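You operate a simulated robot arm through the tools that you are given. There is no shell and no other tool. Be economical: measure what you need, move in short steps, check, and stop when the job is done.

You run a simulated two-armed robot. Do the job below in one go: nothing can be reset, and whatever is moved stays where it is left.

## Task
Press two hinges of the fitting ticket's colour into the white door.
Fine: pull the sled out again.

The check looks at the end state, three seconds after you hand in, the way a careful person would. Anything else that was tipped, shoved, dropped, spilled or broken makes it a failure.

## Robot
Two 7-joint arms with fingered hands on one trunk, on a base that drives. Base frame: it is fixed to the floor where the robot stands at the start and does not move with it; the origin is under the middle of the robot, x ahead of it, y to its left, z up; the surface under the hand at the start is at about z = 800. Lengths are in mm, angles in rad, forces in N, time in s.
The left shoulder is at the start at [20, 208, 1323], the right one opposite. Places, roughly: down key [500, -2100, 800]; feed key [500, -1400, 800]; higher key [500, -1500, 800]; lower key [500, -1500, 800]; out key [500, -1900, 800]; press lever [700, 100, 1200]; press sled [600, 500, 800]; step key [500, -1600, 800]; strap machine switch [500, -1300, 800]; strap start button [500, -1800, 800]; up key [500, -2000, 800]; yellow latch knob [400, -1700, 500]. Payload 5 kg a hand.
The tool frame of a hand sits at the grasp point between the pads (the TCP): z along the fingers, y along the line on which they close. The tips reach 48 mm beyond it. The gripper opens to 160 mm. The gripper's body begins 56 mm behind the TCP. The gripper is a hand of 4 fingers: y runs from the thumb to the fingers, the wrist lies at [-26, -142, -252] in the tool frame.
Orientation is that of the tool frame in the base frame, as a unit quaternion [x, y, z, w]. With the fingers straight down and the wrist toward the robot, the tool's x, y and z point along [0, 1, 0], [1, 0, 0] and [0, 0, -1] of the base frame.

## Interface
- The arms move only by the tool step_arm. It takes "left_increments", "right_increments" or both (then of equal length, played together; a hand with none holds still); each is a list of rows, each a list of 6 numbers: the shift along the base's x, y, z in m, then the turn, a rotation vector about the base's x, y, z in rad. In form: [[x, y, z, wx, wy, wz], ...]. A call has 1 to 8 rows; each row is the pose to reach, as a shift and turn from the pose commanded when the call began. Each row takes 0.2 s and may step no farther than 50 mm and 0.15 rad from the row before; otherwise, the whole call is refused. A pose out of reach is approached as far as the arm can. The call stops where the force on the tool passes 50 N (or 10 N more than at its start, if that is more) or the arm is blocked; 0.2 s more then pass. In this call time passes only in rows, and 0.2 s behind the last. It gives the time, the measured TCP pose, the force on the tool (base axes), the opening and the grip force at its end, in the units of the frame above (readings bear some noise), with the torque about the TCP (base axes, N m) and any sound that the robot's microphone picked up, and new pictures: "show" is both (left out), scene, wrist or none (wrist: the cameras of the hands that moved).
- Cameras (640 x 400 px; columns grow to the right, rows downward): "scene" is now at [102.7, 7.8, 1529.6]; the picture's right is [0.21, -0.98, -0.00], its down [-0.52, -0.11, -0.85] and it looks along [0.83, 0.18, -0.53] (base axes); focal length 260 px, centre (320, 200). "left" rides on the left gripper at [-87, -132, -189] in its tool frame; the picture's right is [-0.83, -0.26, 0.49], its down [0.51, -0.71, 0.49] and it looks along [0.22, 0.66, 0.72] (tool axes); focal length 238 px, centre (320, 200). "right" rides on the right gripper at [87, -133, -189] in its tool frame; the picture's right is [-0.83, 0.26, -0.49], its down [-0.51, -0.71, 0.49] and it looks along [-0.22, 0.66, 0.72] (tool axes); focal length 238 px, centre (320, 200). There is no depth. A picture from a camera that has moved, and an enlarged one, comes with that camera's place and axes in the base frame and with its lens. The place of the scene camera against the robot may be out by one fixed shift of up to 18 mm in any direction.
- move_column(by): slides the trunk up (or, below 0, down) by that many mm; the arms and the scene camera ride with it, the base frame stays. It gives what a move gives, with no picture.
- roll_base(legs): drives the robot by 1 to 6 legs, each [ahead, left, turn to the left] in mm, mm and rad, along the robot's own axes; the way and the turn of a leg run together, so that a leg with both is an arc; at most 1500 mm and 3.142 rad a leg. The arms and the cameras ride along, it lands a little off, and it stops where it bumps. It gives what a move gives, and a new picture of the scene camera.
- finger_targets(index, middle, ring, thumb_bend, thumb_turn, hand): sets how far each is bent, from 0 (flat) to 1 (curled in); at 0.3 the hand is open as for a grip, at 0.7 the pads meet at the TCP. One left out holds its place. A second passes; each finger stops where it meets its share of the squeeze, and holds until it gets a number again. It is the only way to open and close the hand. It gives what a move gives, with no picture; readings hold the bend of each and the force on the fingers (four entries, about 0 where the hand has none), thumb and palm. thumb_turn goes from beside the hand (0) to across from the fingers (1), as for a grip.
- head_to(pan, tilt): turns the head with the scene camera to pan (to the left, within 1.501 rad either way) and tilt (down, from -0.506 to 1.204), counted from straight ahead of the robot. It gives what a move gives, and a new picture of the scene camera.
- zoom(camera, box): a new picture of the part [left, top, right, bottom] of that camera's present view, enlarged. It takes no simulated time.
- finish_job(): hands the job in; it is judged then, once.

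Go step by step. Nothing tells you exact positions but the pictures and the camera data: compare them with the known pose of the tool, close in by small moves and look again before you grip or let go. The budget is 120 turns and 260 pictures, counting those below and the enlarged ones. Unless the task says otherwise, let go and move clear before handing in, and close with one line.

The tools are called after "Emit:" as name(argument=value, ...) on one line, values as JSON. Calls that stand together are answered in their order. step_arm: Moves the arms, as the interface text tells. Its arguments: {"type":"object","properties":{"left_increments":{"type":"array"},"right_increments":{"type":"array"},"show":{"type":"string","enum":["both","scene","wrist","none"]}},"required":[]} The other tools are called the same way: move_column (by) slides the trunk up or down; finger_targets (index, middle, ring, thumb_bend, thumb_turn, hand) moves the fingers one by one; roll_base (legs) drives the base; head_to (pan, tilt) turns the head that bears the scene camera; zoom (camera, box) takes an enlarged picture of a part of a camera's view; finish_job () hands the job in.

At the start:

```text
clock: 0.0
left_position: [555.4, 411.6, 1382.5]
left_tcp_rot: [0.707, 0.707, 0.0, 0.0]
left_force: [0.4, -0.3, -0.3]
left_ft_torque: [0.01, 0.02, 0.03]
left_finger_gap: 159.6
left_finger_force: 0.0
left_shape: jaw
left_bend: [0.3, 0.3, 0.3, 0.3, 0.98]
left_finger forces: [0.0, 0.0, 0.0, 0.0, 0.0, 0.1]
right_position: [593.6, -83.5, 1352.3]
right_tcp_rot: [0.708, 0.707, -0.001, 0.0]
right_force: [-0.3, 0.8, -0.4]
right_ft_torque: [0.02, 0.01, 0.01]
right_finger_gap: 159.7
right_finger_force: 0.1
right_shape: jaw
right_bend: [0.3, 0.3, 0.3, 0.3, 0.98]
right_finger forces: [0.0, 0.0, 0.0, 0.1, 0.0, 0.0]
trunk travel left (down, up): [-325.0, 365.0]
robot x, y, heading: [-2.8, -3.5, -0.001]
head pan, tilt: [0.209, 0.555]
```

scene: 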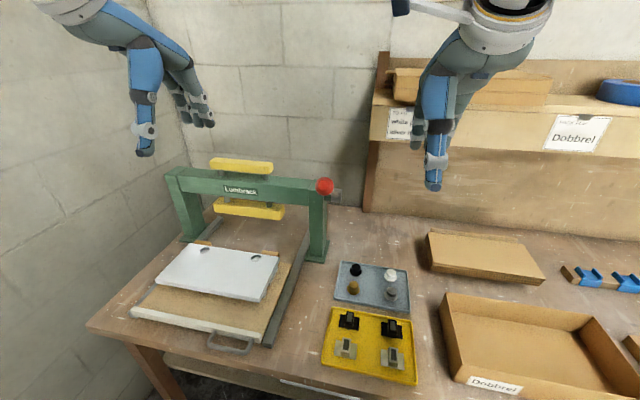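
right: 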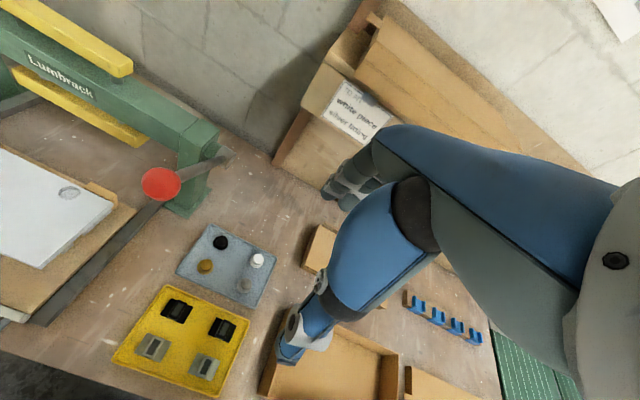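
left: 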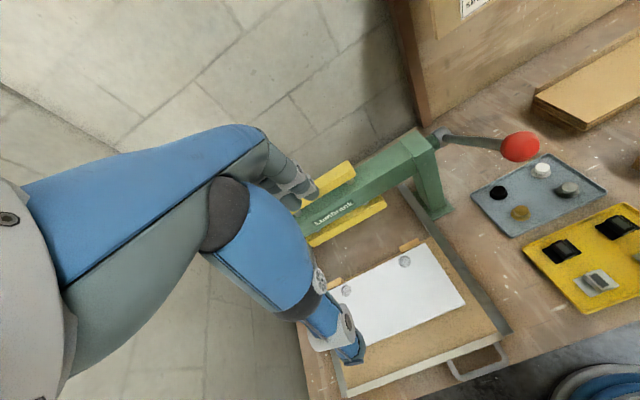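

I see the press with its sled and white door, a yellow tray of hinges (two black, two grey), and a note on the shelf. I'll zoom in on the ticket, the door and the hinges.

Emit:
zoom(camera="scene", box=[370, 90, 450, 150])

Emit:
zoom(camera="scene", box=[120, 150, 340, 360])

Emit:
zoom(camera="scene", box=[310, 250, 430, 390])

Emit:
zoom(camera="right", box=[300, 60, 420, 150])

```text
6.67 times, centred on (410, 120) of scene
camera zoom: at [102.7, 7.8, 1529.6], right [0.21, -0.98, 0.0], down [-0.52, -0.11, -0.85], along [0.83, 0.18, -0.53], focal length 1733 px, centre (-280, 733)
```

zoom: 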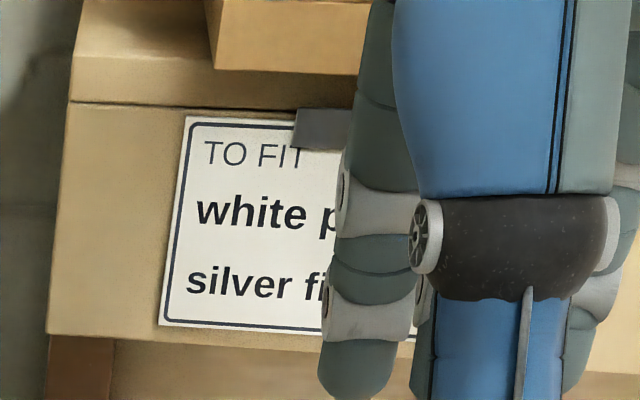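

```text
1.90 times, centred on (230, 255) of scene
camera zoom: at [102.7, 7.8, 1529.6], right [0.21, -0.98, 0.0], down [-0.52, -0.11, -0.85], along [0.83, 0.18, -0.53], focal length 495 px, centre (491, 95)
```

zoom: 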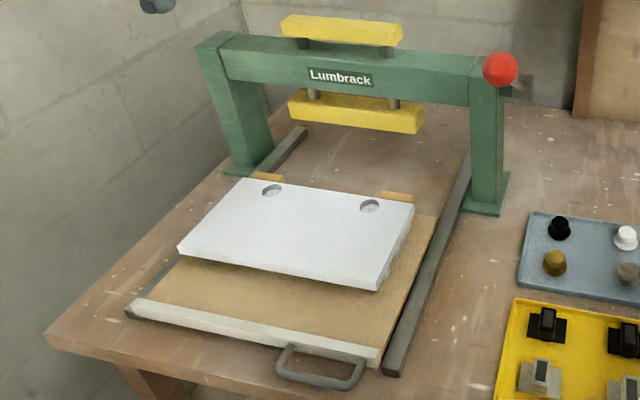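

```text
2.86 times, centred on (370, 320) of scene
camera zoom: at [102.7, 7.8, 1529.6], right [0.21, -0.98, 0.0], down [-0.52, -0.11, -0.85], along [0.83, 0.18, -0.53], focal length 743 px, centre (177, -143)
```

zoom: 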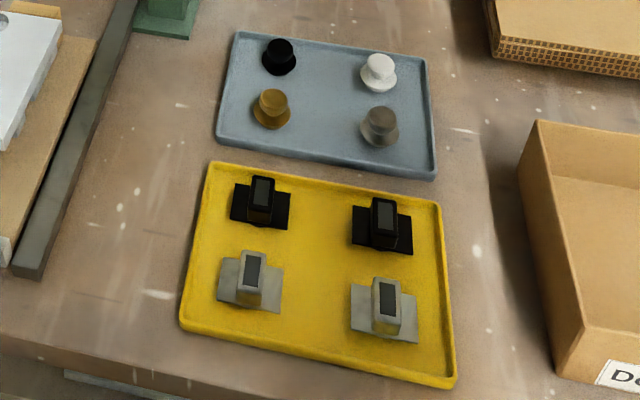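

```text
4.44 times, centred on (360, 105) of right
camera zoom: at [460.9, 2.3, 1539.8], right [0.26, -0.83, 0.49], down [-0.71, -0.51, -0.49], along [0.66, -0.22, -0.72], focal length 1059 px, centre (142, 622)
```

zoom: 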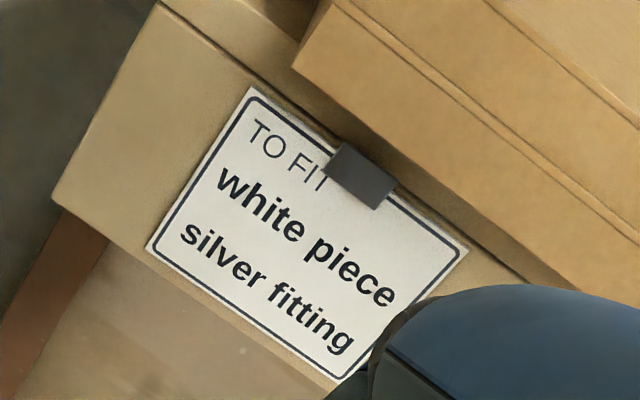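

The ticket says white piece, silver fitting, so the two grey hinges go into the door's two cup holes near the far edge. I'll look closer at the hinges and holes with the wrist cameras.

Emit:
zoom(camera="right", box=[110, 280, 250, 380])

Emit:
zoom(camera="left", box=[310, 230, 510, 390])

Emit:
head_to(pan=0.15, tilt=0.95)

```text
4.00 times, centred on (180, 330) of right
camera zoom: at [460.9, 2.3, 1539.8], right [0.26, -0.83, 0.49], down [-0.71, -0.51, -0.49], along [0.66, -0.22, -0.72], focal length 953 px, centre (880, -320)
```

zoom: 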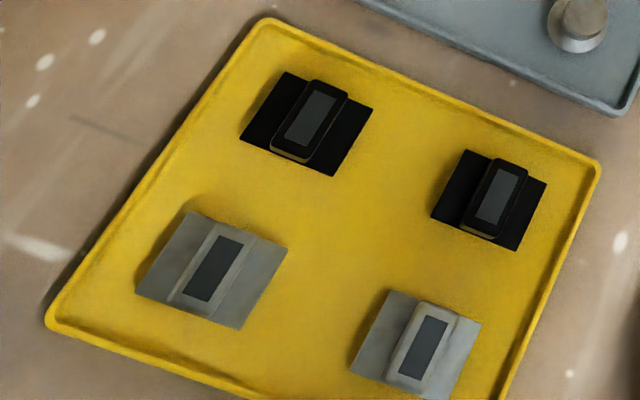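

```text
2.50 times, centred on (410, 310) of left
camera zoom: at [423.6, 325.2, 1572.2], right [-0.26, -0.83, -0.49], down [-0.71, 0.51, -0.49], along [0.66, 0.22, -0.72], focal length 596 px, centre (95, -75)
```

zoom: 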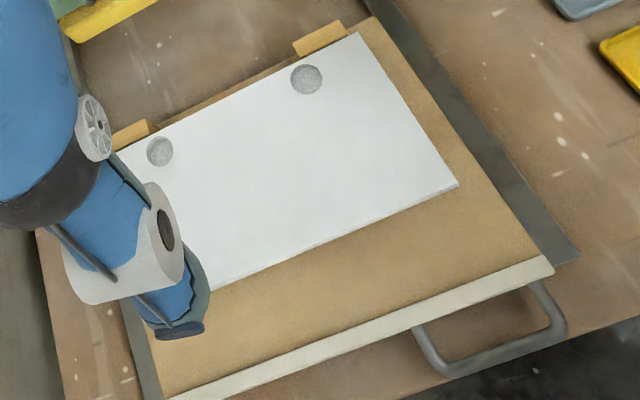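

```text
clock: 0.9
left_position: [556.2, 413.1, 1382.9]
left_tcp_rot: [0.707, 0.707, 0.0, 0.0]
left_force: [-0.4, 0.0, -0.4]
left_ft_torque: [0.01, 0.0, 0.01]
left_finger_gap: 159.9
left_finger_force: 0.0
left_shape: jaw
left_bend: [0.3, 0.3, 0.3, 0.3, 0.98]
left_finger forces: [0.0, 0.1, 0.1, 0.0, 0.1, 0.0]
right_position: [593.4, -83.7, 1351.9]
right_tcp_rot: [0.707, 0.707, 0.001, 0.0]
right_force: [-0.2, 0.0, 0.3]
right_ft_torque: [-0.03, 0.02, -0.01]
right_finger_gap: 159.6
right_finger_force: 0.0
right_shape: jaw
right_bend: [0.3, 0.3, 0.3, 0.3, 0.98]
right_finger forces: [0.0, 0.0, 0.0, 0.1, 0.0, 0.1]
trunk travel left (down, up): [-325.0, 365.0]
robot x, y, heading: [0.4, 2.4, -0.001]
head pan, tilt: [0.15, 0.949]
camera scene: at [87.0, 0.0, 1497.2], right [0.15, -0.99, 0.0], down [-0.8, -0.12, -0.58], along [0.58, 0.09, -0.81], focal length 260 px, centre (320, 200)
```

scene: 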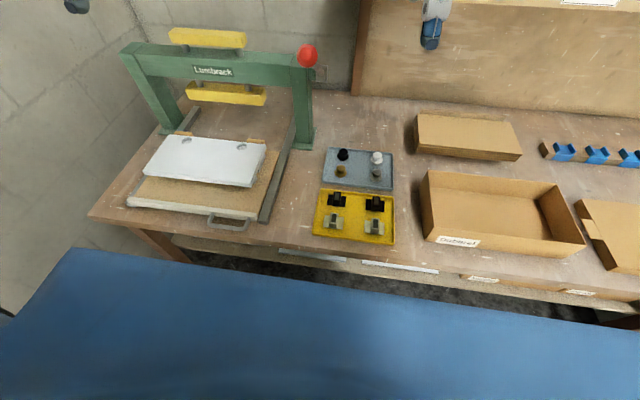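

Hinge blocks lie along x, on a plate about 60 wide, at about (485, 24) and (485, -98). I'll yaw the right hand 90° so it closes along y and bring it above the right silver hinge.

Emit:
step_arm(right_increments=[[-0.01, 0, -0.03, 0, 0, 0.15], [-0.02, 0, -0.06, 0, 0, 0.3], [-0.03, 0, -0.09, 0, 0, 0.45], [-0.04, 0, -0.12, 0, 0, 0.6], [-0.05, 0, -0.15, 0, 0, 0.75], [-0.06, 0, -0.18, 0, 0, 0.9], [-0.07, -0.005, -0.21, 0, 0, 1.05], [-0.08, -0.01, -0.24, 0, 0, 1.2]], show="none")

Emit:
step_arm(right_increments=[[-0.01, 0, -0.03, 0, 0, 0.12], [-0.02, 0, -0.06, 0, 0, 0.25], [-0.028, -0.005, -0.09, 0, 0, 0.371]])

```text
clock: 2.7
left_position: [553.9, 412.3, 1383.8]
left_tcp_rot: [0.706, 0.708, 0.002, 0.0]
left_force: [-3.7, 3.3, 1.5]
left_ft_torque: [-0.29, -0.33, 0.04]
left_finger_gap: 159.8
left_finger_force: 0.0
left_shape: jaw
left_bend: [0.3, 0.3, 0.3, 0.3, 0.98]
left_finger forces: [0.0, 0.1, 0.1, 0.0, 0.0, 0.0]
right_position: [511.8, -94.8, 1117.1]
right_tcp_rot: [0.209, 0.978, -0.005, -0.002]
right_force: [-7.8, -2.9, -25.8]
right_ft_torque: [0.67, -0.31, -0.1]
right_finger_gap: 159.4
right_finger_force: 0.0
right_shape: jaw
right_bend: [0.3, 0.3, 0.3, 0.3, 0.97]
right_finger forces: [0.0, 0.0, 0.1, 0.0, 0.0, 0.0]
right hand out of reach, approached as far as the arm can: row 8
trunk travel left (down, up): [-325.0, 365.0]
robot x, y, heading: [-0.5, -0.5, -0.001]
head pan, tilt: [0.15, 0.949]
```

```text
clock: 3.5
left_position: [555.9, 411.0, 1382.7]
left_tcp_rot: [0.707, 0.707, 0.0, 0.001]
left_force: [0.0, 0.6, -0.3]
left_ft_torque: [0.0, 0.0, -0.01]
left_finger_gap: 159.9
left_finger_force: 0.0
left_shape: jaw
left_bend: [0.3, 0.3, 0.3, 0.3, 0.98]
left_finger forces: [0.0, 0.0, 0.0, 0.0, 0.1, 0.0]
right_position: [471.4, -58.3, 1082.9]
right_tcp_rot: [0.15, 0.989, 0.0, -0.001]
right_force: [0.2, -0.1, 1.0]
right_ft_torque: [-0.03, -0.02, 0.03]
right_finger_gap: 159.5
right_finger_force: 0.0
right_shape: jaw
right_bend: [0.3, 0.3, 0.3, 0.3, 0.98]
right_finger forces: [0.0, 0.0, 0.0, 0.0, 0.0, 0.1]
right hand out of reach, approached as far as the arm can: row 1, 2, 3
trunk travel left (down, up): [-325.0, 365.0]
robot x, y, heading: [0.8, 0.4, 0.001]
head pan, tilt: [0.15, 0.949]
camera scene: at [86.7, -0.1, 1497.2], right [0.15, -0.99, 0.0], down [-0.8, -0.12, -0.58], along [0.58, 0.09, -0.81], focal length 260 px, centre (320, 200)
camera right: at [349.4, -160.6, 1272.2], right [0.87, 0.0, 0.49], down [0.27, -0.83, -0.49], along [0.4, 0.56, -0.72], focal length 238 px, centre (320, 200)
```

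scene: 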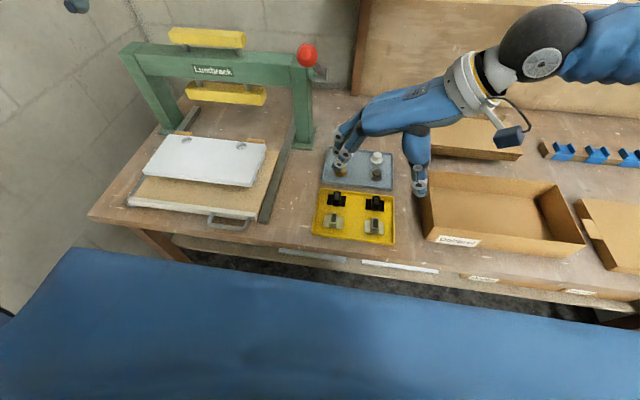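
right: 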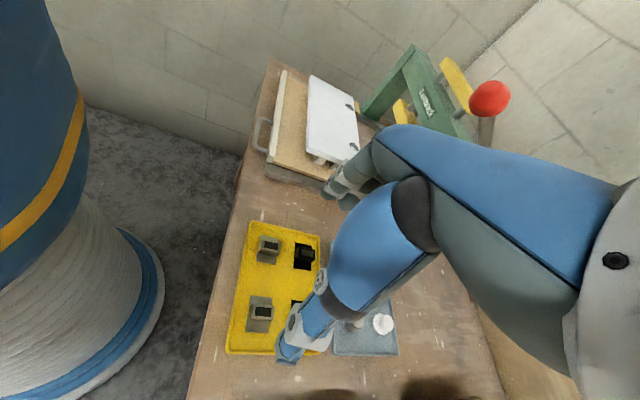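

At this spot the wrist can't complete the yaw. I'll shift the base right so that the forearm points left, then complete the turn.

Emit:
roll_base(legs=[[-40, -250, 0]])

```text
clock: 5.3
left_position: [516.2, 161.8, 1383.0]
left_tcp_rot: [0.707, 0.707, 0.0, -0.001]
left_force: [-0.1, -0.7, 0.9]
left_ft_torque: [0.08, -0.02, 0.0]
left_finger_gap: 159.4
left_finger_force: 0.0
left_shape: jaw
left_bend: [0.3, 0.3, 0.3, 0.3, 0.98]
left_finger forces: [0.0, 0.0, 0.1, 0.0, 0.1, 0.1]
right_position: [432.8, -307.0, 1083.7]
right_tcp_rot: [0.149, 0.989, 0.0, -0.001]
right_force: [-0.6, -0.3, 0.0]
right_ft_torque: [0.08, -0.03, 0.0]
right_finger_gap: 159.8
right_finger_force: 0.0
right_shape: jaw
right_bend: [0.3, 0.3, 0.3, 0.3, 0.98]
right_finger forces: [0.0, 0.0, 0.1, 0.0, 0.0, 0.1]
trunk travel left (down, up): [-325.0, 365.0]
robot x, y, heading: [-37.8, -251.0, -0.001]
head pan, tilt: [0.15, 0.949]
camera scene: at [47.0, -249.8, 1497.2], right [0.15, -0.99, 0.0], down [-0.8, -0.12, -0.58], along [0.58, 0.09, -0.81], focal length 260 px, centre (320, 200)
```

scene: 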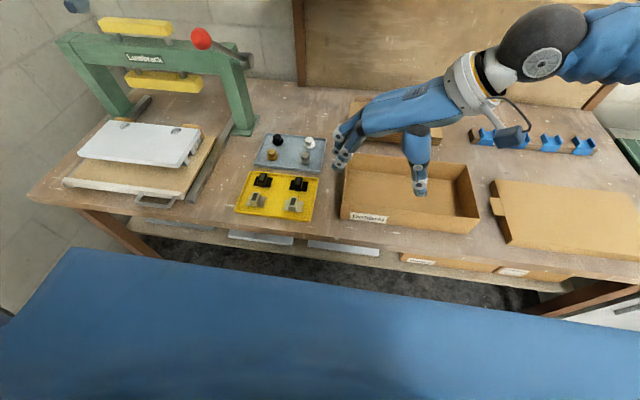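

Emit:
step_arm(right_increments=[[0.01, 0.045, 0, 0, 0, 0.05], [0.02, 0.09, 0, 0, 0, 0.1], [0.03, 0.135, 0, 0, 0, 0.15], [0.04, 0.18, 0, 0, 0, 0.2], [0.05, 0.21, 0, 0, 0, 0.25], [0.055, 0.21, 0, 0, 0, 0.3]], show="wrist")

```text
clock: 6.7
left_position: [517.7, 161.3, 1384.0]
left_tcp_rot: [0.707, 0.707, 0.0, -0.001]
left_force: [1.1, -1.7, 0.3]
left_ft_torque: [0.23, 0.13, 0.01]
left_finger_gap: 159.7
left_finger_force: 0.1
left_shape: jaw
left_bend: [0.3, 0.3, 0.3, 0.3, 0.97]
left_finger forces: [0.0, 0.0, 0.1, 0.0, 0.1, 0.0]
right_position: [465.8, -93.0, 1082.9]
right_tcp_rot: [0.069, 0.997, 0.037, 0.016]
right_force: [1.6, -1.1, -0.3]
right_ft_torque: [0.14, 0.14, -0.01]
right_finger_gap: 159.9
right_finger_force: 0.1
right_shape: jaw
right_bend: [0.3, 0.3, 0.3, 0.3, 0.97]
right_finger forces: [0.0, 0.0, 0.0, 0.1, 0.1, 0.0]
right hand out of reach, approached as far as the arm can: row 2, 3, 4, 5, 6
trunk travel left (down, up): [-325.0, 365.0]
robot x, y, heading: [-36.4, -250.7, 0.0]
head pan, tilt: [0.15, 0.949]
camera right: at [354.8, -227.4, 1257.5], right [0.84, 0.1, 0.53], down [0.42, -0.74, -0.53], along [0.33, 0.67, -0.66], focal length 238 px, centre (320, 200)
```

right: 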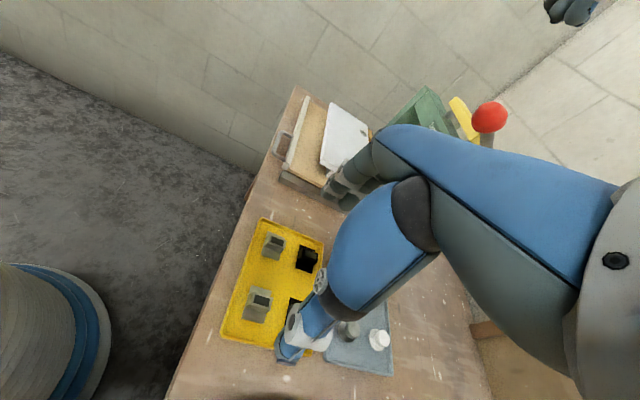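

Turning the base left by 0.5 rad removes the need for such an extreme wrist yaw.

Emit:
roll_base(legs=[[0, 0, 0.5]])

```text
clock: 8.5
left_position: [254.2, 378.3, 1381.1]
left_tcp_rot: [0.513, 0.859, -0.001, 0.0]
left_force: [-0.1, 0.5, -0.8]
left_ft_torque: [-0.02, -0.01, -0.02]
left_finger_gap: 159.8
left_finger_force: 0.0
left_shape: jaw
left_bend: [0.3, 0.3, 0.3, 0.3, 0.97]
left_finger forces: [0.1, 0.1, 0.0, 0.0, 0.0, 0.1]
right_position: [329.9, 127.6, 1083.2]
right_tcp_rot: [-0.177, 0.983, 0.039, 0.007]
right_force: [0.1, -0.2, 0.0]
right_ft_torque: [-0.08, -0.01, -0.01]
right_finger_gap: 159.7
right_finger_force: 0.1
right_shape: jaw
right_bend: [0.3, 0.3, 0.3, 0.3, 0.97]
right_finger forces: [0.0, 0.0, 0.1, 0.0, 0.0, 0.0]
trunk travel left (down, up): [-325.0, 365.0]
robot x, y, heading: [-43.9, -245.2, 0.492]
head pan, tilt: [0.15, 0.949]
camera scene: at [31.9, -210.5, 1497.2], right [0.6, -0.8, 0.0], down [-0.65, -0.49, -0.58], along [0.47, 0.35, -0.81], focal length 260 px, centre (320, 200)
```

scene: 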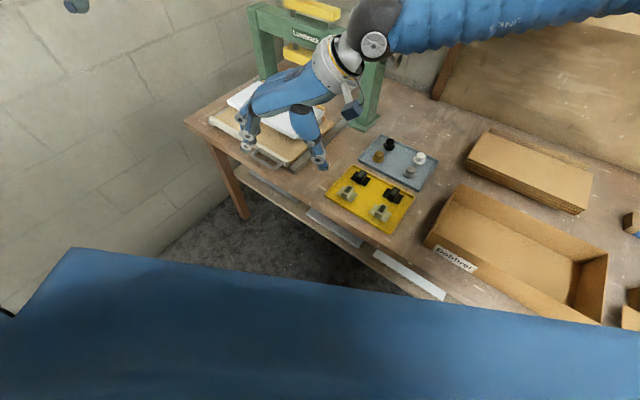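

Emit:
step_arm(right_increments=[[0.02, -0.035, 0, -0.013, 0.002, -0.06], [0.045, -0.075, 0, -0.026, 0.005, -0.12], [0.07, -0.115, 0, -0.039, 0.007, -0.18], [0.095, -0.155, 0, -0.052, 0.01, -0.24], [0.125, -0.19, 0, -0.065, 0.012, -0.3], [0.155, -0.226, 0, -0.078, 0.014, -0.356]], show="both")

```text
clock: 9.9
left_position: [255.4, 375.6, 1383.8]
left_tcp_rot: [0.513, 0.858, 0.0, -0.002]
left_force: [0.3, -1.0, 0.6]
left_ft_torque: [0.14, 0.03, 0.03]
left_finger_gap: 159.8
left_finger_force: 0.0
left_shape: jaw
left_bend: [0.3, 0.3, 0.3, 0.3, 0.97]
left_finger forces: [0.1, 0.0, 0.0, 0.1, 0.0, 0.0]
right_position: [489.5, -99.0, 1083.3]
right_tcp_rot: [0.001, 1.0, 0.002, 0.0]
right_force: [-1.1, -1.1, 0.6]
right_ft_torque: [0.13, -0.01, 0.0]
right_finger_gap: 160.0
right_finger_force: 0.1
right_shape: jaw
right_bend: [0.3, 0.3, 0.3, 0.3, 0.97]
right_finger forces: [0.1, 0.1, 0.1, 0.0, 0.1, 0.1]
trunk travel left (down, up): [-325.0, 365.0]
robot x, y, heading: [-43.8, -249.6, 0.498]
head pan, tilt: [0.15, 0.949]
camera scene: at [32.8, -213.5, 1497.2], right [0.6, -0.8, 0.0], down [-0.65, -0.49, -0.58], along [0.46, 0.35, -0.81], focal length 260 px, centre (320, 200)
camera right: at [401.4, -233.3, 1271.1], right [0.83, 0.26, 0.49], down [0.51, -0.71, -0.49], along [0.22, 0.66, -0.72], focal length 238 px, centre (320, 200)
```

scene: 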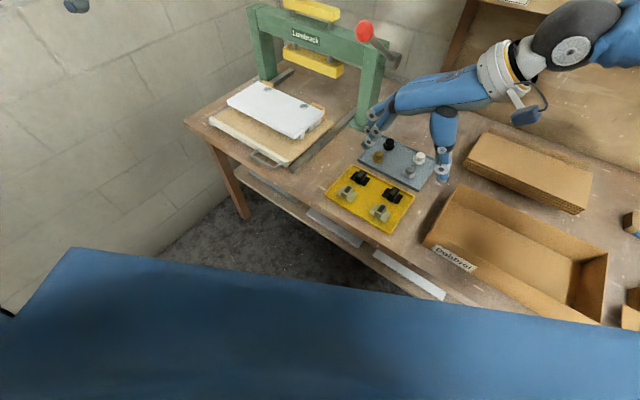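
right: 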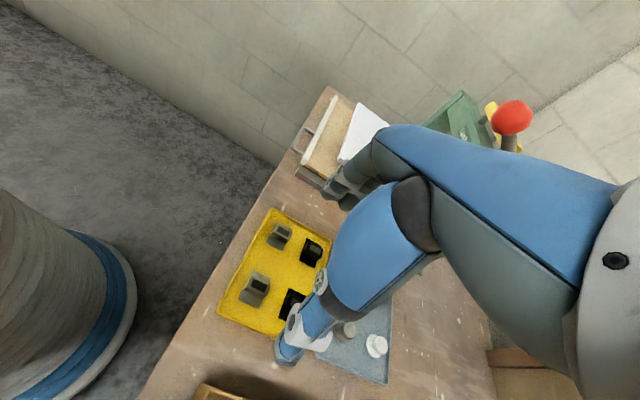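

Emit:
zoom(camera="right", box=[210, 200, 340, 340])

Emit:
zoom(camera="scene", box=[320, 150, 430, 240])

```text
2.86 times, centred on (275, 270) of right
camera zoom: at [401.4, -233.3, 1271.1], right [0.83, 0.26, 0.49], down [0.51, -0.71, -0.49], along [0.22, 0.66, -0.72], focal length 681 px, centre (449, 0)
```

zoom: 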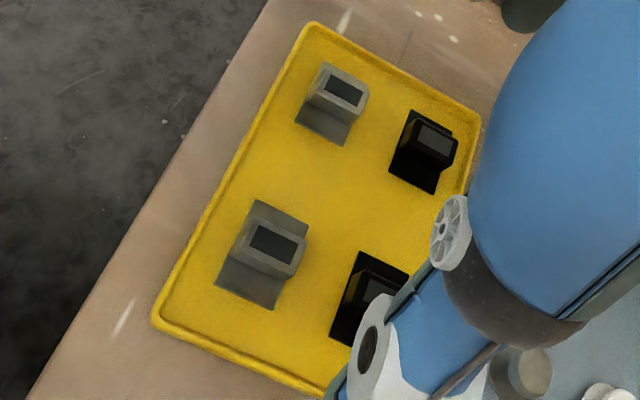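

```text
4.44 times, centred on (375, 195) of scene
camera zoom: at [32.8, -213.5, 1497.2], right [0.6, -0.8, 0.0], down [-0.65, -0.49, -0.58], along [0.46, 0.35, -0.81], focal length 1156 px, centre (76, 222)
```

zoom: 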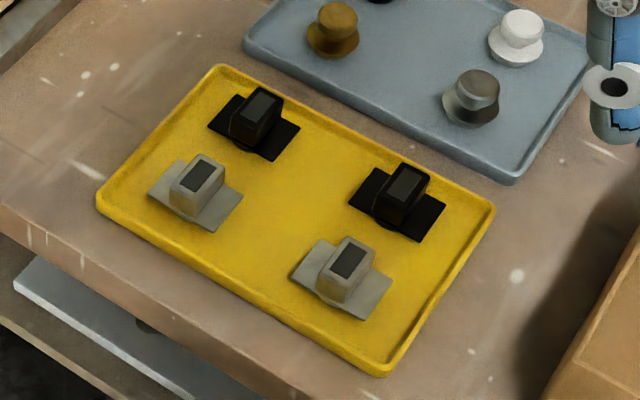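

The right silver hinge's block top is at about (482, -91, 838) and the left one's at about (481, 27, 838). I'll partly close the right hand to about 80 mm and come down above the right one.

Emit:
finger_targets(hand="right", index=0.5, middle=0.5, ring=0.5, thumb_bend=0.5, thumb_turn=1)

Emit:
step_arm(right_increments=[[-0.004, 0.004, -0.045, 0, 0, 0], [-0.007, 0.008, -0.09, 0, 0, 0], [-0.007, 0.008, -0.13, 0, 0, 0], [-0.007, 0.008, -0.15, 0, 0, 0]], show="both")

Emit:
zoom(camera="right", box=[180, 200, 440, 400])

Emit:
zoom(camera="scene", box=[330, 110, 450, 240])

```text
clock: 10.9
left_position: [254.7, 377.1, 1382.3]
left_tcp_rot: [0.512, 0.859, 0.0, 0.0]
left_force: [-0.7, 0.3, -1.0]
left_ft_torque: [0.02, 0.02, 0.0]
left_finger_gap: 159.7
left_finger_force: 0.1
left_shape: jaw
left_bend: [0.3, 0.3, 0.3, 0.3, 0.97]
left_finger forces: [0.1, 0.1, 0.0, 0.1, 0.0, 0.0]
right_position: [488.0, -96.9, 1084.2]
right_tcp_rot: [0.0, 1.0, 0.001, 0.0]
right_force: [-0.1, 0.5, -0.1]
right_ft_torque: [0.04, -0.02, 0.01]
right_finger_gap: 91.3
right_finger_force: 0.1
right_shape: fingers
right_bend: [0.5, 0.5, 0.5, 0.5, 1.0]
right_finger forces: [0.0, 0.1, 0.0, 0.1, 0.1, 0.1]
trunk travel left (down, up): [-325.0, 365.0]
robot x, y, heading: [-35.6, -249.9, 0.488]
head pan, tilt: [0.15, 0.949]
```

```text
clock: 11.9
left_position: [253.8, 376.4, 1382.6]
left_tcp_rot: [0.513, 0.859, 0.0, 0.0]
left_force: [0.8, 0.7, 0.5]
left_ft_torque: [0.05, 0.03, 0.02]
left_finger_gap: 159.5
left_finger_force: 0.2
left_shape: jaw
left_bend: [0.3, 0.3, 0.3, 0.3, 0.97]
left_finger forces: [0.0, 0.1, 0.0, 0.0, 0.0, 0.1]
right_position: [478.5, -90.5, 932.1]
right_tcp_rot: [0.0, 1.0, 0.001, -0.001]
right_force: [0.3, 0.0, 0.9]
right_ft_torque: [-0.01, 0.01, 0.0]
right_finger_gap: 91.4
right_finger_force: 0.0
right_shape: fingers
right_bend: [0.5, 0.5, 0.5, 0.5, 1.0]
right_finger forces: [0.0, 0.1, 0.0, 0.0, 0.0, 0.0]
trunk travel left (down, up): [-325.0, 365.0]
robot x, y, heading: [-41.3, -247.1, 0.494]
head pan, tilt: [0.15, 0.949]
camera scene: at [32.5, -211.5, 1497.2], right [0.6, -0.8, 0.0], down [-0.65, -0.49, -0.58], along [0.47, 0.35, -0.81], focal length 260 px, centre (320, 200)
camera right: at [391.3, -224.3, 1120.4], right [0.83, 0.26, 0.49], down [0.51, -0.71, -0.49], along [0.22, 0.66, -0.72], focal length 238 px, centre (320, 200)
```

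scene: 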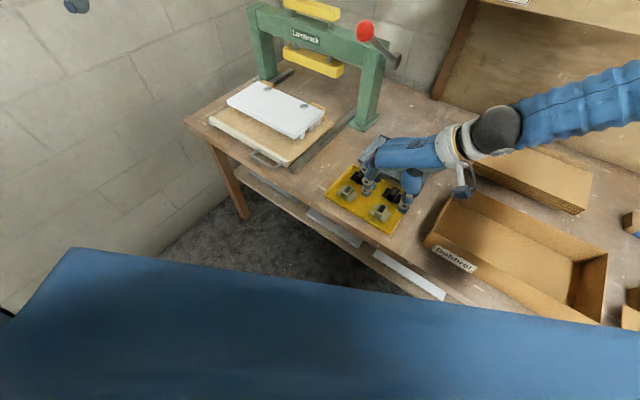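
right: 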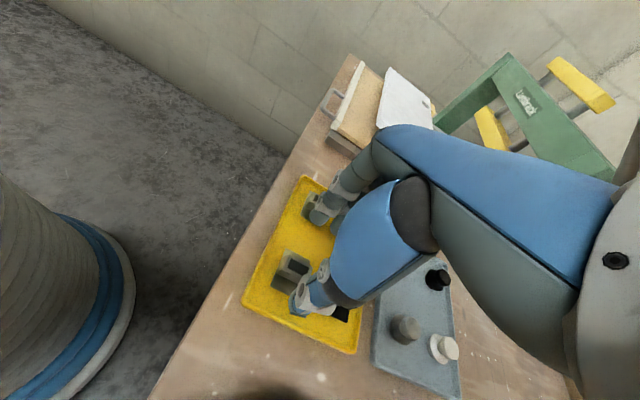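

```text
2.00 times, centred on (310, 300) of right
camera zoom: at [391.3, -224.3, 1120.4], right [0.83, 0.26, 0.49], down [0.51, -0.71, -0.49], along [0.22, 0.66, -0.72], focal length 477 px, centre (340, 0)
```

zoom: 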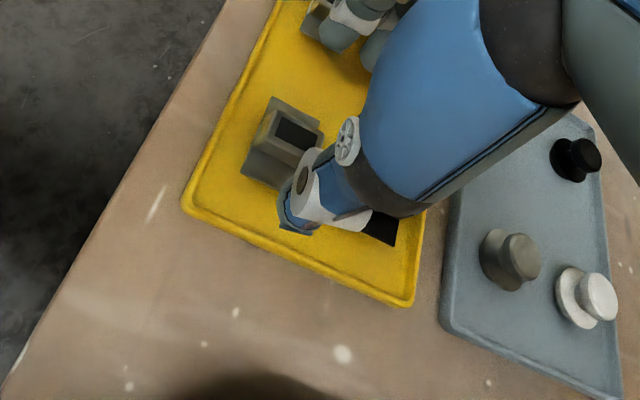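

```text
3.08 times, centred on (390, 175) of scene
camera zoom: at [32.5, -211.5, 1497.2], right [0.6, -0.8, 0.0], down [-0.65, -0.49, -0.58], along [0.47, 0.35, -0.81], focal length 800 px, centre (105, 277)
```

zoom: 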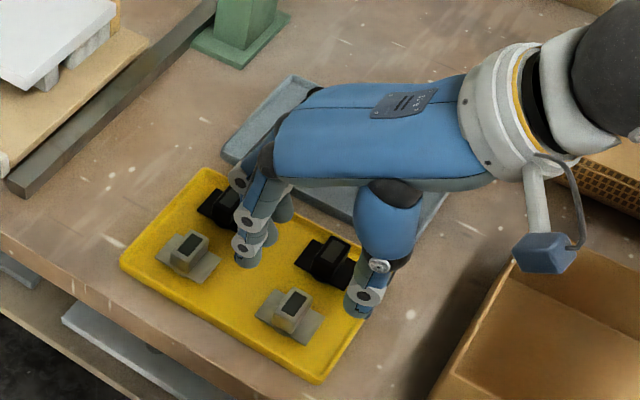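

Emit:
step_arm(right_increments=[[0, 0.002, -0.02, 0, 0, 0], [0.0, 0.002, -0.04, 0, 0, 0]], show="none")

Emit:
zoom(camera="right", box=[220, 220, 380, 340])

Emit:
zoom(camera="scene", box=[330, 140, 430, 240])

```text
clock: 12.5
left_position: [254.5, 377.0, 1382.4]
left_tcp_rot: [0.513, 0.858, 0.0, 0.0]
left_force: [-0.5, -0.4, -0.1]
left_ft_torque: [0.05, 0.03, -0.04]
left_finger_gap: 160.0
left_finger_force: 0.2
left_shape: jaw
left_bend: [0.3, 0.3, 0.3, 0.3, 0.97]
left_finger forces: [0.0, 0.0, 0.1, 0.1, 0.0, 0.0]
right_position: [479.3, -88.3, 893.4]
right_tcp_rot: [0.0, 1.0, 0.001, 0.0]
right_force: [-0.5, 0.3, 0.5]
right_ft_torque: [0.0, 0.03, 0.0]
right_finger_gap: 91.4
right_finger_force: 0.1
right_shape: fingers
right_bend: [0.5, 0.5, 0.5, 0.5, 1.0]
right_finger forces: [0.0, 0.1, 0.0, 0.1, 0.0, 0.0]
trunk travel left (down, up): [-325.0, 365.0]
robot x, y, heading: [-39.6, -247.6, 0.493]
head pan, tilt: [0.15, 0.949]
```

```text
3.33 times, centred on (300, 280) of right
camera zoom: at [391.5, -222.5, 1080.7], right [0.83, 0.26, 0.49], down [0.51, -0.71, -0.49], along [0.22, 0.66, -0.72], focal length 794 px, centre (387, -67)
```

zoom: 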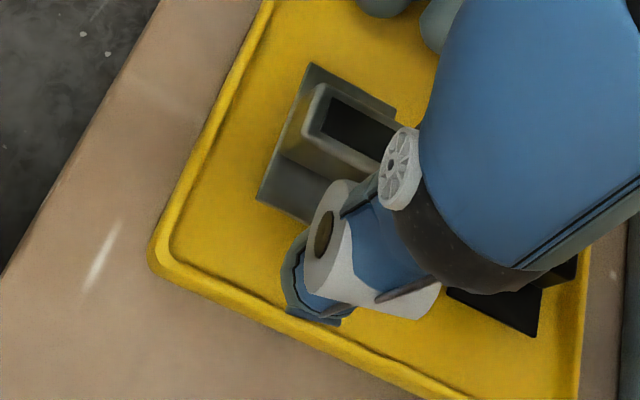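

```text
4.00 times, centred on (380, 190) of scene
camera zoom: at [32.4, -211.4, 1497.2], right [0.6, -0.8, 0.0], down [-0.65, -0.49, -0.58], along [0.47, 0.35, -0.81], focal length 1040 px, centre (80, 240)
```

zoom: 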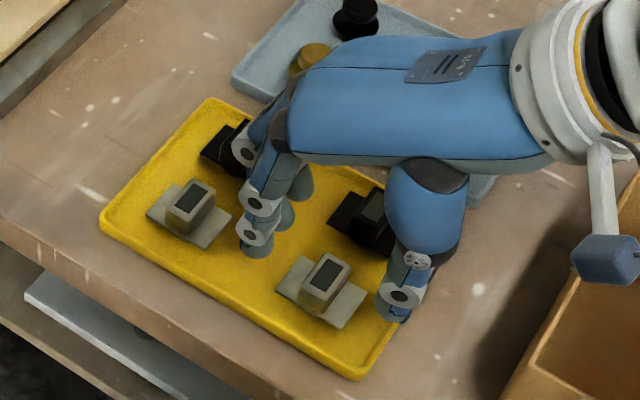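

The hand straddles the hinge centrally. I'll go 23 mm lower and close until it touches.

Emit:
step_arm(right_increments=[[0.001, -0.001, -0.012, 0, 0, 0], [0.001, -0.001, -0.023, 0, 0, 0]], show="none")

Emit:
finger_targets(hand="right", index=0.58, middle=0.58, ring=0.58, thumb_bend=0.58)

Emit:
zoom(camera="right", box=[220, 220, 380, 340])

Emit:
zoom(camera="scene", box=[330, 140, 430, 240])

```text
clock: 13.1
left_position: [254.2, 377.0, 1382.7]
left_tcp_rot: [0.513, 0.858, 0.0, 0.0]
left_force: [0.0, 0.7, 1.3]
left_ft_torque: [0.02, 0.01, 0.01]
left_finger_gap: 159.6
left_finger_force: 0.0
left_shape: jaw
left_bend: [0.3, 0.3, 0.3, 0.3, 0.97]
left_finger forces: [0.0, 0.1, 0.0, 0.0, 0.1, 0.1]
right_position: [478.1, -88.8, 869.9]
right_tcp_rot: [0.001, 1.0, 0.001, 0.0]
right_force: [0.7, 0.4, -0.4]
right_ft_torque: [-0.04, -0.02, 0.02]
right_finger_gap: 91.2
right_finger_force: 0.0
right_shape: fingers
right_bend: [0.5, 0.5, 0.5, 0.5, 1.0]
right_finger forces: [0.0, 0.1, 0.0, 0.0, 0.0, 0.0]
trunk travel left (down, up): [-325.0, 365.0]
robot x, y, heading: [-39.2, -248.9, 0.489]
head pan, tilt: [0.15, 0.949]
```

```text
clock: 14.1
left_position: [253.2, 376.1, 1382.7]
left_tcp_rot: [0.513, 0.859, 0.0, 0.0]
left_force: [-1.3, 0.1, 1.2]
left_ft_torque: [-0.01, -0.02, 0.03]
left_finger_gap: 159.9
left_finger_force: 0.2
left_shape: jaw
left_bend: [0.3, 0.3, 0.3, 0.3, 0.97]
left_finger forces: [0.1, 0.0, 0.0, 0.0, 0.0, 0.1]
right_position: [478.6, -89.0, 869.9]
right_tcp_rot: [0.0, 1.0, 0.0, 0.0]
right_force: [-0.5, -0.3, 0.3]
right_ft_torque: [0.0, 0.0, -0.02]
right_finger_gap: 63.5
right_finger_force: 0.0
right_shape: fingers
right_bend: [0.57, 0.57, 0.57, 0.57, 1.0]
right_finger forces: [0.1, 0.0, 0.0, 0.0, 0.0, 0.1]
trunk travel left (down, up): [-325.0, 365.0]
robot x, y, heading: [-44.2, -251.0, 0.489]
head pan, tilt: [0.15, 0.949]
```

```text
3.33 times, centred on (300, 280) of right
camera zoom: at [391.4, -223.1, 1058.4], right [0.83, 0.26, 0.49], down [0.51, -0.71, -0.49], along [0.22, 0.66, -0.72], focal length 794 px, centre (387, -67)
```

zoom: 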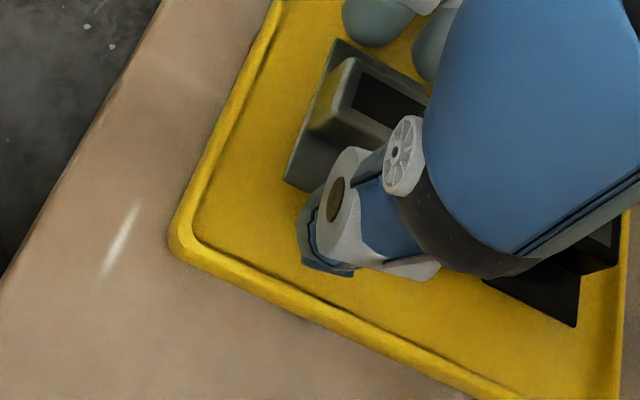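

```text
4.00 times, centred on (380, 190) of scene
camera zoom: at [32.2, -211.0, 1497.2], right [0.6, -0.8, 0.0], down [-0.65, -0.49, -0.58], along [0.47, 0.35, -0.81], focal length 1040 px, centre (80, 240)
```

zoom: 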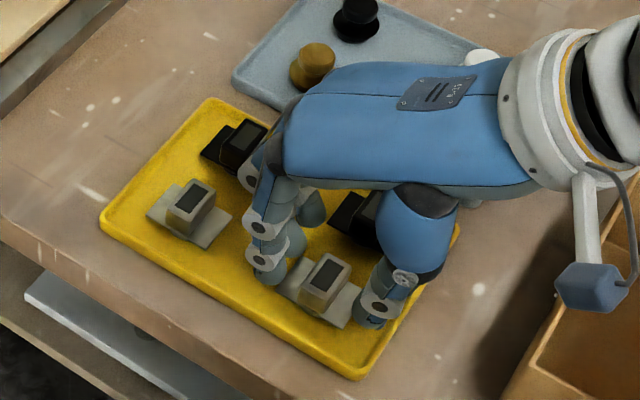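

Emit:
finger_targets(hand="right", index=0.72, middle=0.72, ring=0.72, thumb_bend=0.72)

Emit:
zoom(camera="right", box=[220, 220, 380, 340])

Emit:
zoom(camera="scene", box=[330, 140, 430, 240])

```text
clock: 15.1
left_position: [253.4, 376.1, 1382.5]
left_tcp_rot: [0.513, 0.858, 0.001, 0.0]
left_force: [0.9, -0.3, -0.1]
left_ft_torque: [0.0, 0.01, 0.01]
left_finger_gap: 159.8
left_finger_force: 0.1
left_shape: jaw
left_bend: [0.3, 0.3, 0.3, 0.3, 0.97]
left_finger forces: [0.1, 0.0, 0.1, 0.1, 0.0, 0.0]
right_position: [478.2, -88.5, 869.7]
right_tcp_rot: [-0.001, 1.0, 0.001, 0.0]
right_force: [0.9, 1.5, 6.3]
right_ft_torque: [0.1, -0.14, -0.01]
right_finger_gap: 36.4
right_finger_force: 18.6
right_shape: fingers
right_bend: [0.66, 0.64, 0.72, 0.64, 1.0]
right_finger forces: [7.7, 13.2, 0.1, 0.0, 18.0, 0.0]
trunk travel left (down, up): [-325.0, 365.0]
robot x, y, heading: [-39.9, -251.9, 0.494]
head pan, tilt: [0.15, 0.949]
```

```text
3.33 times, centred on (300, 280) of right
camera zoom: at [391.4, -223.0, 1058.7], right [0.83, 0.26, 0.49], down [0.51, -0.71, -0.49], along [0.22, 0.66, -0.72], focal length 794 px, centre (387, -67)
```

zoom: 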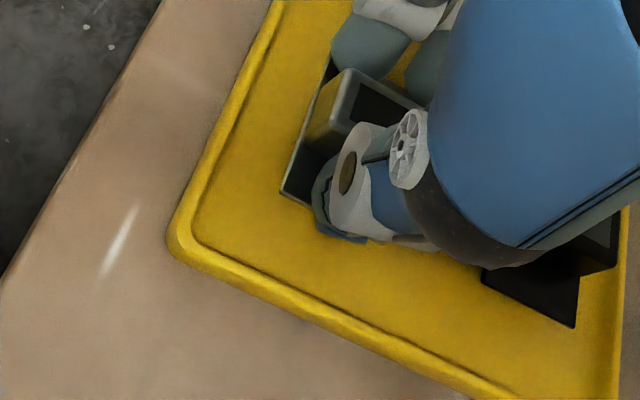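

```text
4.00 times, centred on (380, 190) of scene
camera zoom: at [31.9, -211.1, 1497.2], right [0.6, -0.8, 0.0], down [-0.65, -0.49, -0.58], along [0.47, 0.35, -0.81], focal length 1040 px, centre (80, 240)
```

zoom: 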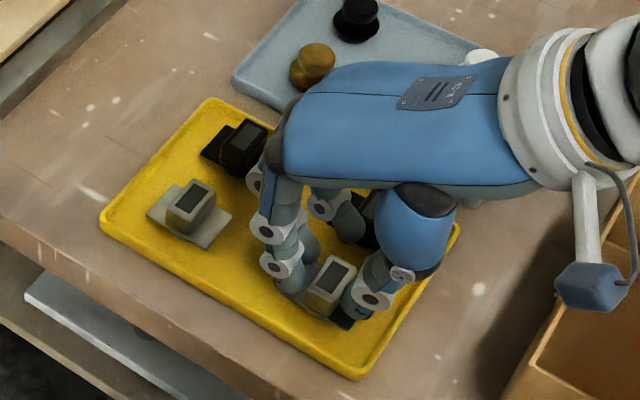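

Index, middle and thumb hold it, and the ring finger passed behind the block's end. I'll lift and check how it hangs.

Emit:
step_arm(right_increments=[[0, 0, 0.015, 0, 0, 0], [0, 0, 0.04, 0, 0, 0], [0, 0, 0.08, 0, 0, 0], [0, 0, 0.12, 0, 0, 0]], show="none")

Emit:
zoom(camera="right", box=[220, 220, 380, 340])

Emit:
zoom(camera="scene", box=[320, 90, 440, 190])

```text
clock: 16.1
left_position: [252.8, 377.1, 1383.1]
left_tcp_rot: [0.512, 0.859, 0.0, 0.0]
left_force: [-0.6, 0.7, -0.2]
left_ft_torque: [0.02, -0.05, -0.02]
left_finger_gap: 160.0
left_finger_force: 0.0
left_shape: jaw
left_bend: [0.3, 0.3, 0.3, 0.3, 0.97]
left_finger forces: [0.1, 0.0, 0.0, 0.1, 0.1, 0.1]
right_position: [476.7, -88.4, 989.1]
right_tcp_rot: [-0.001, 1.0, 0.0, 0.0]
right_force: [-0.6, 0.3, -1.1]
right_ft_torque: [0.09, -0.15, -0.02]
right_finger_gap: 36.3
right_finger_force: 17.7
right_shape: fingers
right_bend: [0.66, 0.64, 0.72, 0.64, 1.0]
right_finger forces: [7.5, 10.0, 0.0, 0.0, 17.2, 0.1]
trunk travel left (down, up): [-325.0, 365.0]
robot x, y, heading: [-40.8, -251.2, 0.491]
head pan, tilt: [0.15, 0.949]
```

```text
3.33 times, centred on (300, 280) of right
camera zoom: at [390.4, -222.7, 1177.4], right [0.83, 0.26, 0.49], down [0.51, -0.71, -0.49], along [0.22, 0.66, -0.72], focal length 794 px, centre (387, -67)
```

zoom: 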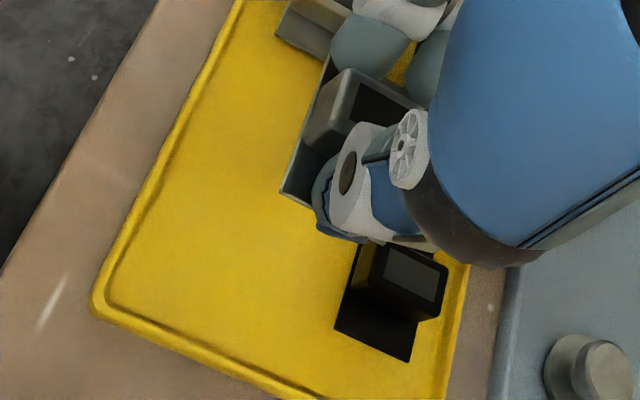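

```text
4.00 times, centred on (380, 140) of scene
camera zoom: at [30.8, -211.2, 1497.3], right [0.6, -0.8, 0.0], down [-0.65, -0.49, -0.58], along [0.47, 0.35, -0.81], focal length 1040 px, centre (80, 440)
```

zoom: 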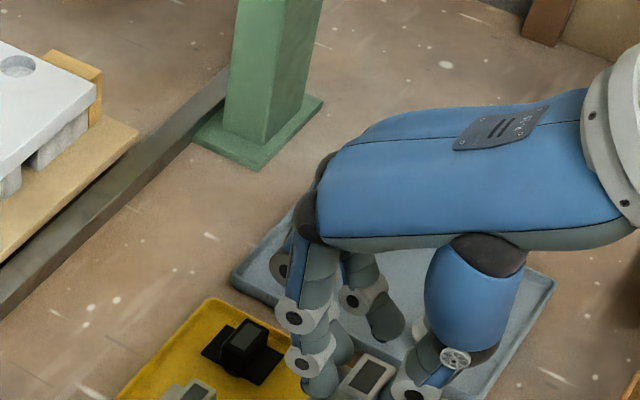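

The hinge is held squarely. I'll tuck the left hand in away from the wall, then drive so the right hole comes within the right hand's reach.

Emit:
step_arm(left_increments=[[0, -0.04, 0, 0, 0, 0], [0, -0.08, 0, 0, 0, 0], [0, -0.12, 0, 0, 0, 0], [0, -0.16, 0, 0, 0, 0]], show="none")

Emit:
roll_base(legs=[[213, 314, 0]])

```text
clock: 17.1
left_position: [299.2, 330.0, 1349.3]
left_tcp_rot: [0.513, 0.858, -0.003, 0.001]
left_force: [0.5, 1.1, 0.2]
left_ft_torque: [-0.01, 0.04, 0.02]
left_finger_gap: 159.9
left_finger_force: 0.0
left_shape: jaw
left_bend: [0.3, 0.3, 0.3, 0.3, 0.97]
left_finger forces: [0.0, 0.0, 0.0, 0.1, 0.1, 0.0]
left hand out of reach, approached as far as the arm can: row 1, 2, 3, 4
right_position: [479.2, -88.9, 988.3]
right_tcp_rot: [0.0, 1.0, 0.001, 0.0]
right_force: [0.9, 0.4, -1.2]
right_ft_torque: [-0.02, 0.06, 0.03]
right_finger_gap: 36.7
right_finger_force: 17.5
right_shape: fingers
right_bend: [0.66, 0.64, 0.72, 0.64, 1.0]
right_finger forces: [7.5, 9.9, 0.0, 0.1, 17.2, 0.1]
trunk travel left (down, up): [-325.0, 365.0]
robot x, y, heading: [-37.9, -247.4, 0.492]
head pan, tilt: [0.15, 0.949]
```

```text
clock: 19.5
left_position: [328.2, 709.6, 1348.4]
left_tcp_rot: [0.512, 0.859, -0.003, 0.001]
left_force: [-0.3, 1.2, -0.4]
left_ft_torque: [-0.08, -0.01, -0.03]
left_finger_gap: 160.1
left_finger_force: 0.1
left_shape: jaw
left_bend: [0.3, 0.3, 0.3, 0.3, 0.97]
left_finger forces: [0.0, 0.1, 0.0, 0.0, 0.0, 0.0]
right_position: [508.7, 292.3, 988.6]
right_tcp_rot: [-0.002, 1.0, 0.001, 0.0]
right_force: [-0.1, 0.8, -1.4]
right_ft_torque: [-0.05, -0.03, -0.03]
right_finger_gap: 36.5
right_finger_force: 16.9
right_shape: fingers
right_bend: [0.66, 0.64, 0.72, 0.64, 1.0]
right_finger forces: [7.3, 10.0, 0.1, 0.0, 17.2, 0.1]
trunk travel left (down, up): [-325.0, 365.0]
robot x, y, heading: [-6.6, 128.6, 0.496]
head pan, tilt: [0.15, 0.949]
camera scene: at [63.6, 168.8, 1497.1], right [0.6, -0.8, 0.0], down [-0.65, -0.49, -0.58], along [0.46, 0.35, -0.81], focal length 260 px, centre (320, 200)
```

scene: 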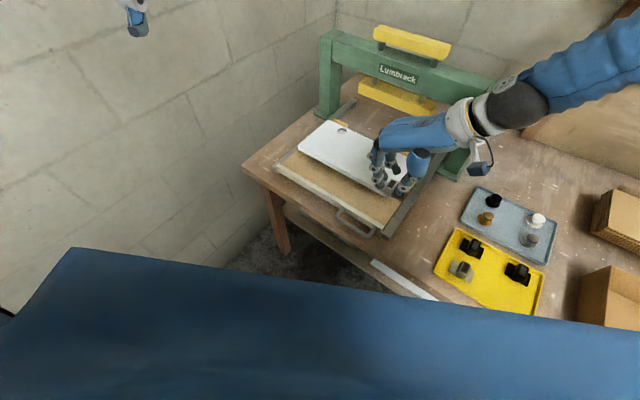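

The lever's red ball is at about (630, 120, 1219), near where my forearm would pass. I'll raise the trunk and shift left so the arm comes over it, tucking the left hand in first.

Emit:
step_arm(left_increments=[[0.04, -0.03, 0, 0, 0, 0], [0.08, -0.06, 0, 0, 0, 0], [0.12, -0.09, 0, 0, 0, 0], [0.15, -0.12, 0, 0, 0, 0]], show="none")

Emit:
move_column(by=200)

Emit:
roll_base(legs=[[60, 115, 0]])

Emit:
head_to(pan=-0.5, tilt=0.5)

```text
clock: 20.5
left_position: [487.3, 594.4, 1346.6]
left_tcp_rot: [0.513, 0.859, -0.002, 0.0]
left_force: [0.5, -0.6, -0.1]
left_ft_torque: [0.05, 0.06, -0.03]
left_finger_gap: 160.0
left_finger_force: 0.0
left_shape: jaw
left_bend: [0.3, 0.3, 0.3, 0.3, 0.97]
left_finger forces: [0.0, 0.0, 0.0, 0.0, 0.0, 0.0]
left hand out of reach, approached as far as the arm can: row 1, 2, 3, 4
right_position: [510.8, 290.8, 989.2]
right_tcp_rot: [-0.001, 1.0, 0.001, 0.0]
right_force: [-0.2, -0.7, -1.2]
right_ft_torque: [0.07, 0.06, 0.02]
right_finger_gap: 36.5
right_finger_force: 16.7
right_shape: fingers
right_bend: [0.66, 0.64, 0.72, 0.64, 1.0]
right_finger forces: [7.4, 10.0, 0.1, 0.0, 17.2, 0.0]
trunk travel left (down, up): [-325.0, 365.0]
robot x, y, heading: [-11.4, 129.1, 0.496]
head pan, tilt: [0.15, 0.949]
```

```text
clock: 22.7
left_position: [485.2, 595.0, 1546.2]
left_tcp_rot: [0.512, 0.859, -0.003, 0.0]
left_force: [-0.1, -0.1, 0.1]
left_ft_torque: [-0.01, 0.01, 0.0]
left_finger_gap: 159.9
left_finger_force: 0.1
left_shape: jaw
left_bend: [0.3, 0.3, 0.3, 0.3, 0.97]
left_finger forces: [0.1, 0.1, 0.0, 0.0, 0.0, 0.0]
right_position: [511.1, 292.8, 1188.6]
right_tcp_rot: [-0.001, 1.0, 0.001, 0.0]
right_force: [0.2, -0.1, -1.4]
right_ft_torque: [-0.01, 0.0, 0.0]
right_finger_gap: 36.5
right_finger_force: 16.6
right_shape: fingers
right_bend: [0.66, 0.64, 0.72, 0.64, 1.0]
right_finger forces: [7.3, 9.9, 0.1, 0.0, 17.2, 0.1]
trunk travel left (down, up): [-525.0, 165.0]
robot x, y, heading: [-9.8, 127.3, 0.493]
head pan, tilt: [0.15, 0.949]
```

```text
clock: 24.0
left_position: [486.1, 722.1, 1547.5]
left_tcp_rot: [0.514, 0.858, -0.002, 0.0]
left_force: [-0.1, -0.5, -1.1]
left_ft_torque: [0.03, 0.02, -0.02]
left_finger_gap: 159.7
left_finger_force: 0.1
left_shape: jaw
left_bend: [0.3, 0.3, 0.3, 0.3, 0.97]
left_finger forces: [0.1, 0.0, 0.0, 0.0, 0.0, 0.0]
right_position: [508.5, 417.9, 1188.3]
right_tcp_rot: [0.0, 1.0, 0.002, -0.001]
right_force: [-0.2, -0.7, -0.6]
right_ft_torque: [0.01, 0.02, 0.0]
right_finger_gap: 36.4
right_finger_force: 17.2
right_shape: fingers
right_bend: [0.66, 0.64, 0.72, 0.64, 1.0]
right_finger forces: [7.4, 9.9, 0.0, 0.0, 17.2, 0.0]
trunk travel left (down, up): [-525.0, 165.0]
robot x, y, heading: [-9.7, 258.3, 0.497]
head pan, tilt: [0.15, 0.949]
camera scene: at [63.1, 295.1, 1697.2], right [0.6, -0.8, 0.0], down [-0.65, -0.49, -0.58], along [0.47, 0.35, -0.81], focal length 260 px, centre (320, 200)
```

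scene: 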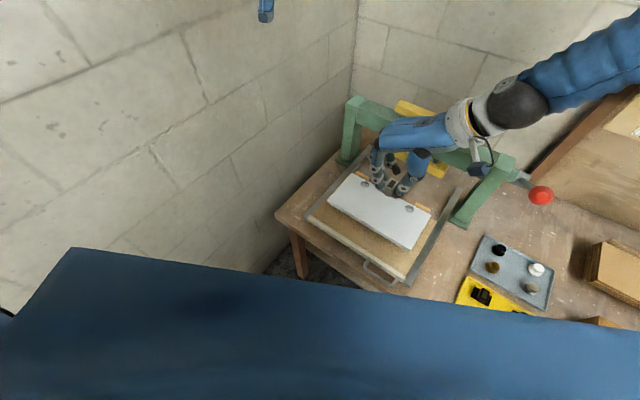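

```text
clock: 25.0
left_position: [486.8, 721.0, 1547.2]
left_tcp_rot: [0.514, 0.858, -0.002, -0.001]
left_force: [-0.8, -0.8, 0.3]
left_ft_torque: [0.04, 0.01, 0.03]
left_finger_gap: 160.0
left_finger_force: 0.0
left_shape: jaw
left_bend: [0.3, 0.3, 0.3, 0.3, 0.97]
left_finger forces: [0.1, 0.0, 0.0, 0.1, 0.0, 0.1]
right_position: [509.2, 417.6, 1189.1]
right_tcp_rot: [0.001, 1.0, 0.001, 0.0]
right_force: [-0.5, -0.4, -0.6]
right_ft_torque: [0.01, -0.01, 0.03]
right_finger_gap: 36.3
right_finger_force: 17.4
right_shape: fingers
right_bend: [0.66, 0.64, 0.72, 0.64, 1.0]
right_finger forces: [7.3, 9.8, 0.1, 0.0, 17.1, 0.1]
trunk travel left (down, up): [-525.0, 165.0]
robot x, y, heading: [-6.9, 260.3, 0.493]
head pan, tilt: [-0.499, 0.499]
camera scene: at [95.9, 251.0, 1734.6], right [-0.01, -1.0, 0.0], down [-0.48, 0.0, -0.88], along [0.88, 0.0, -0.48], focal length 260 px, centre (320, 200)
```

scene: 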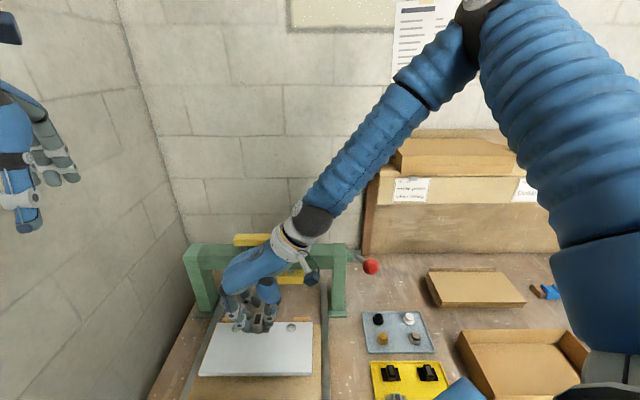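

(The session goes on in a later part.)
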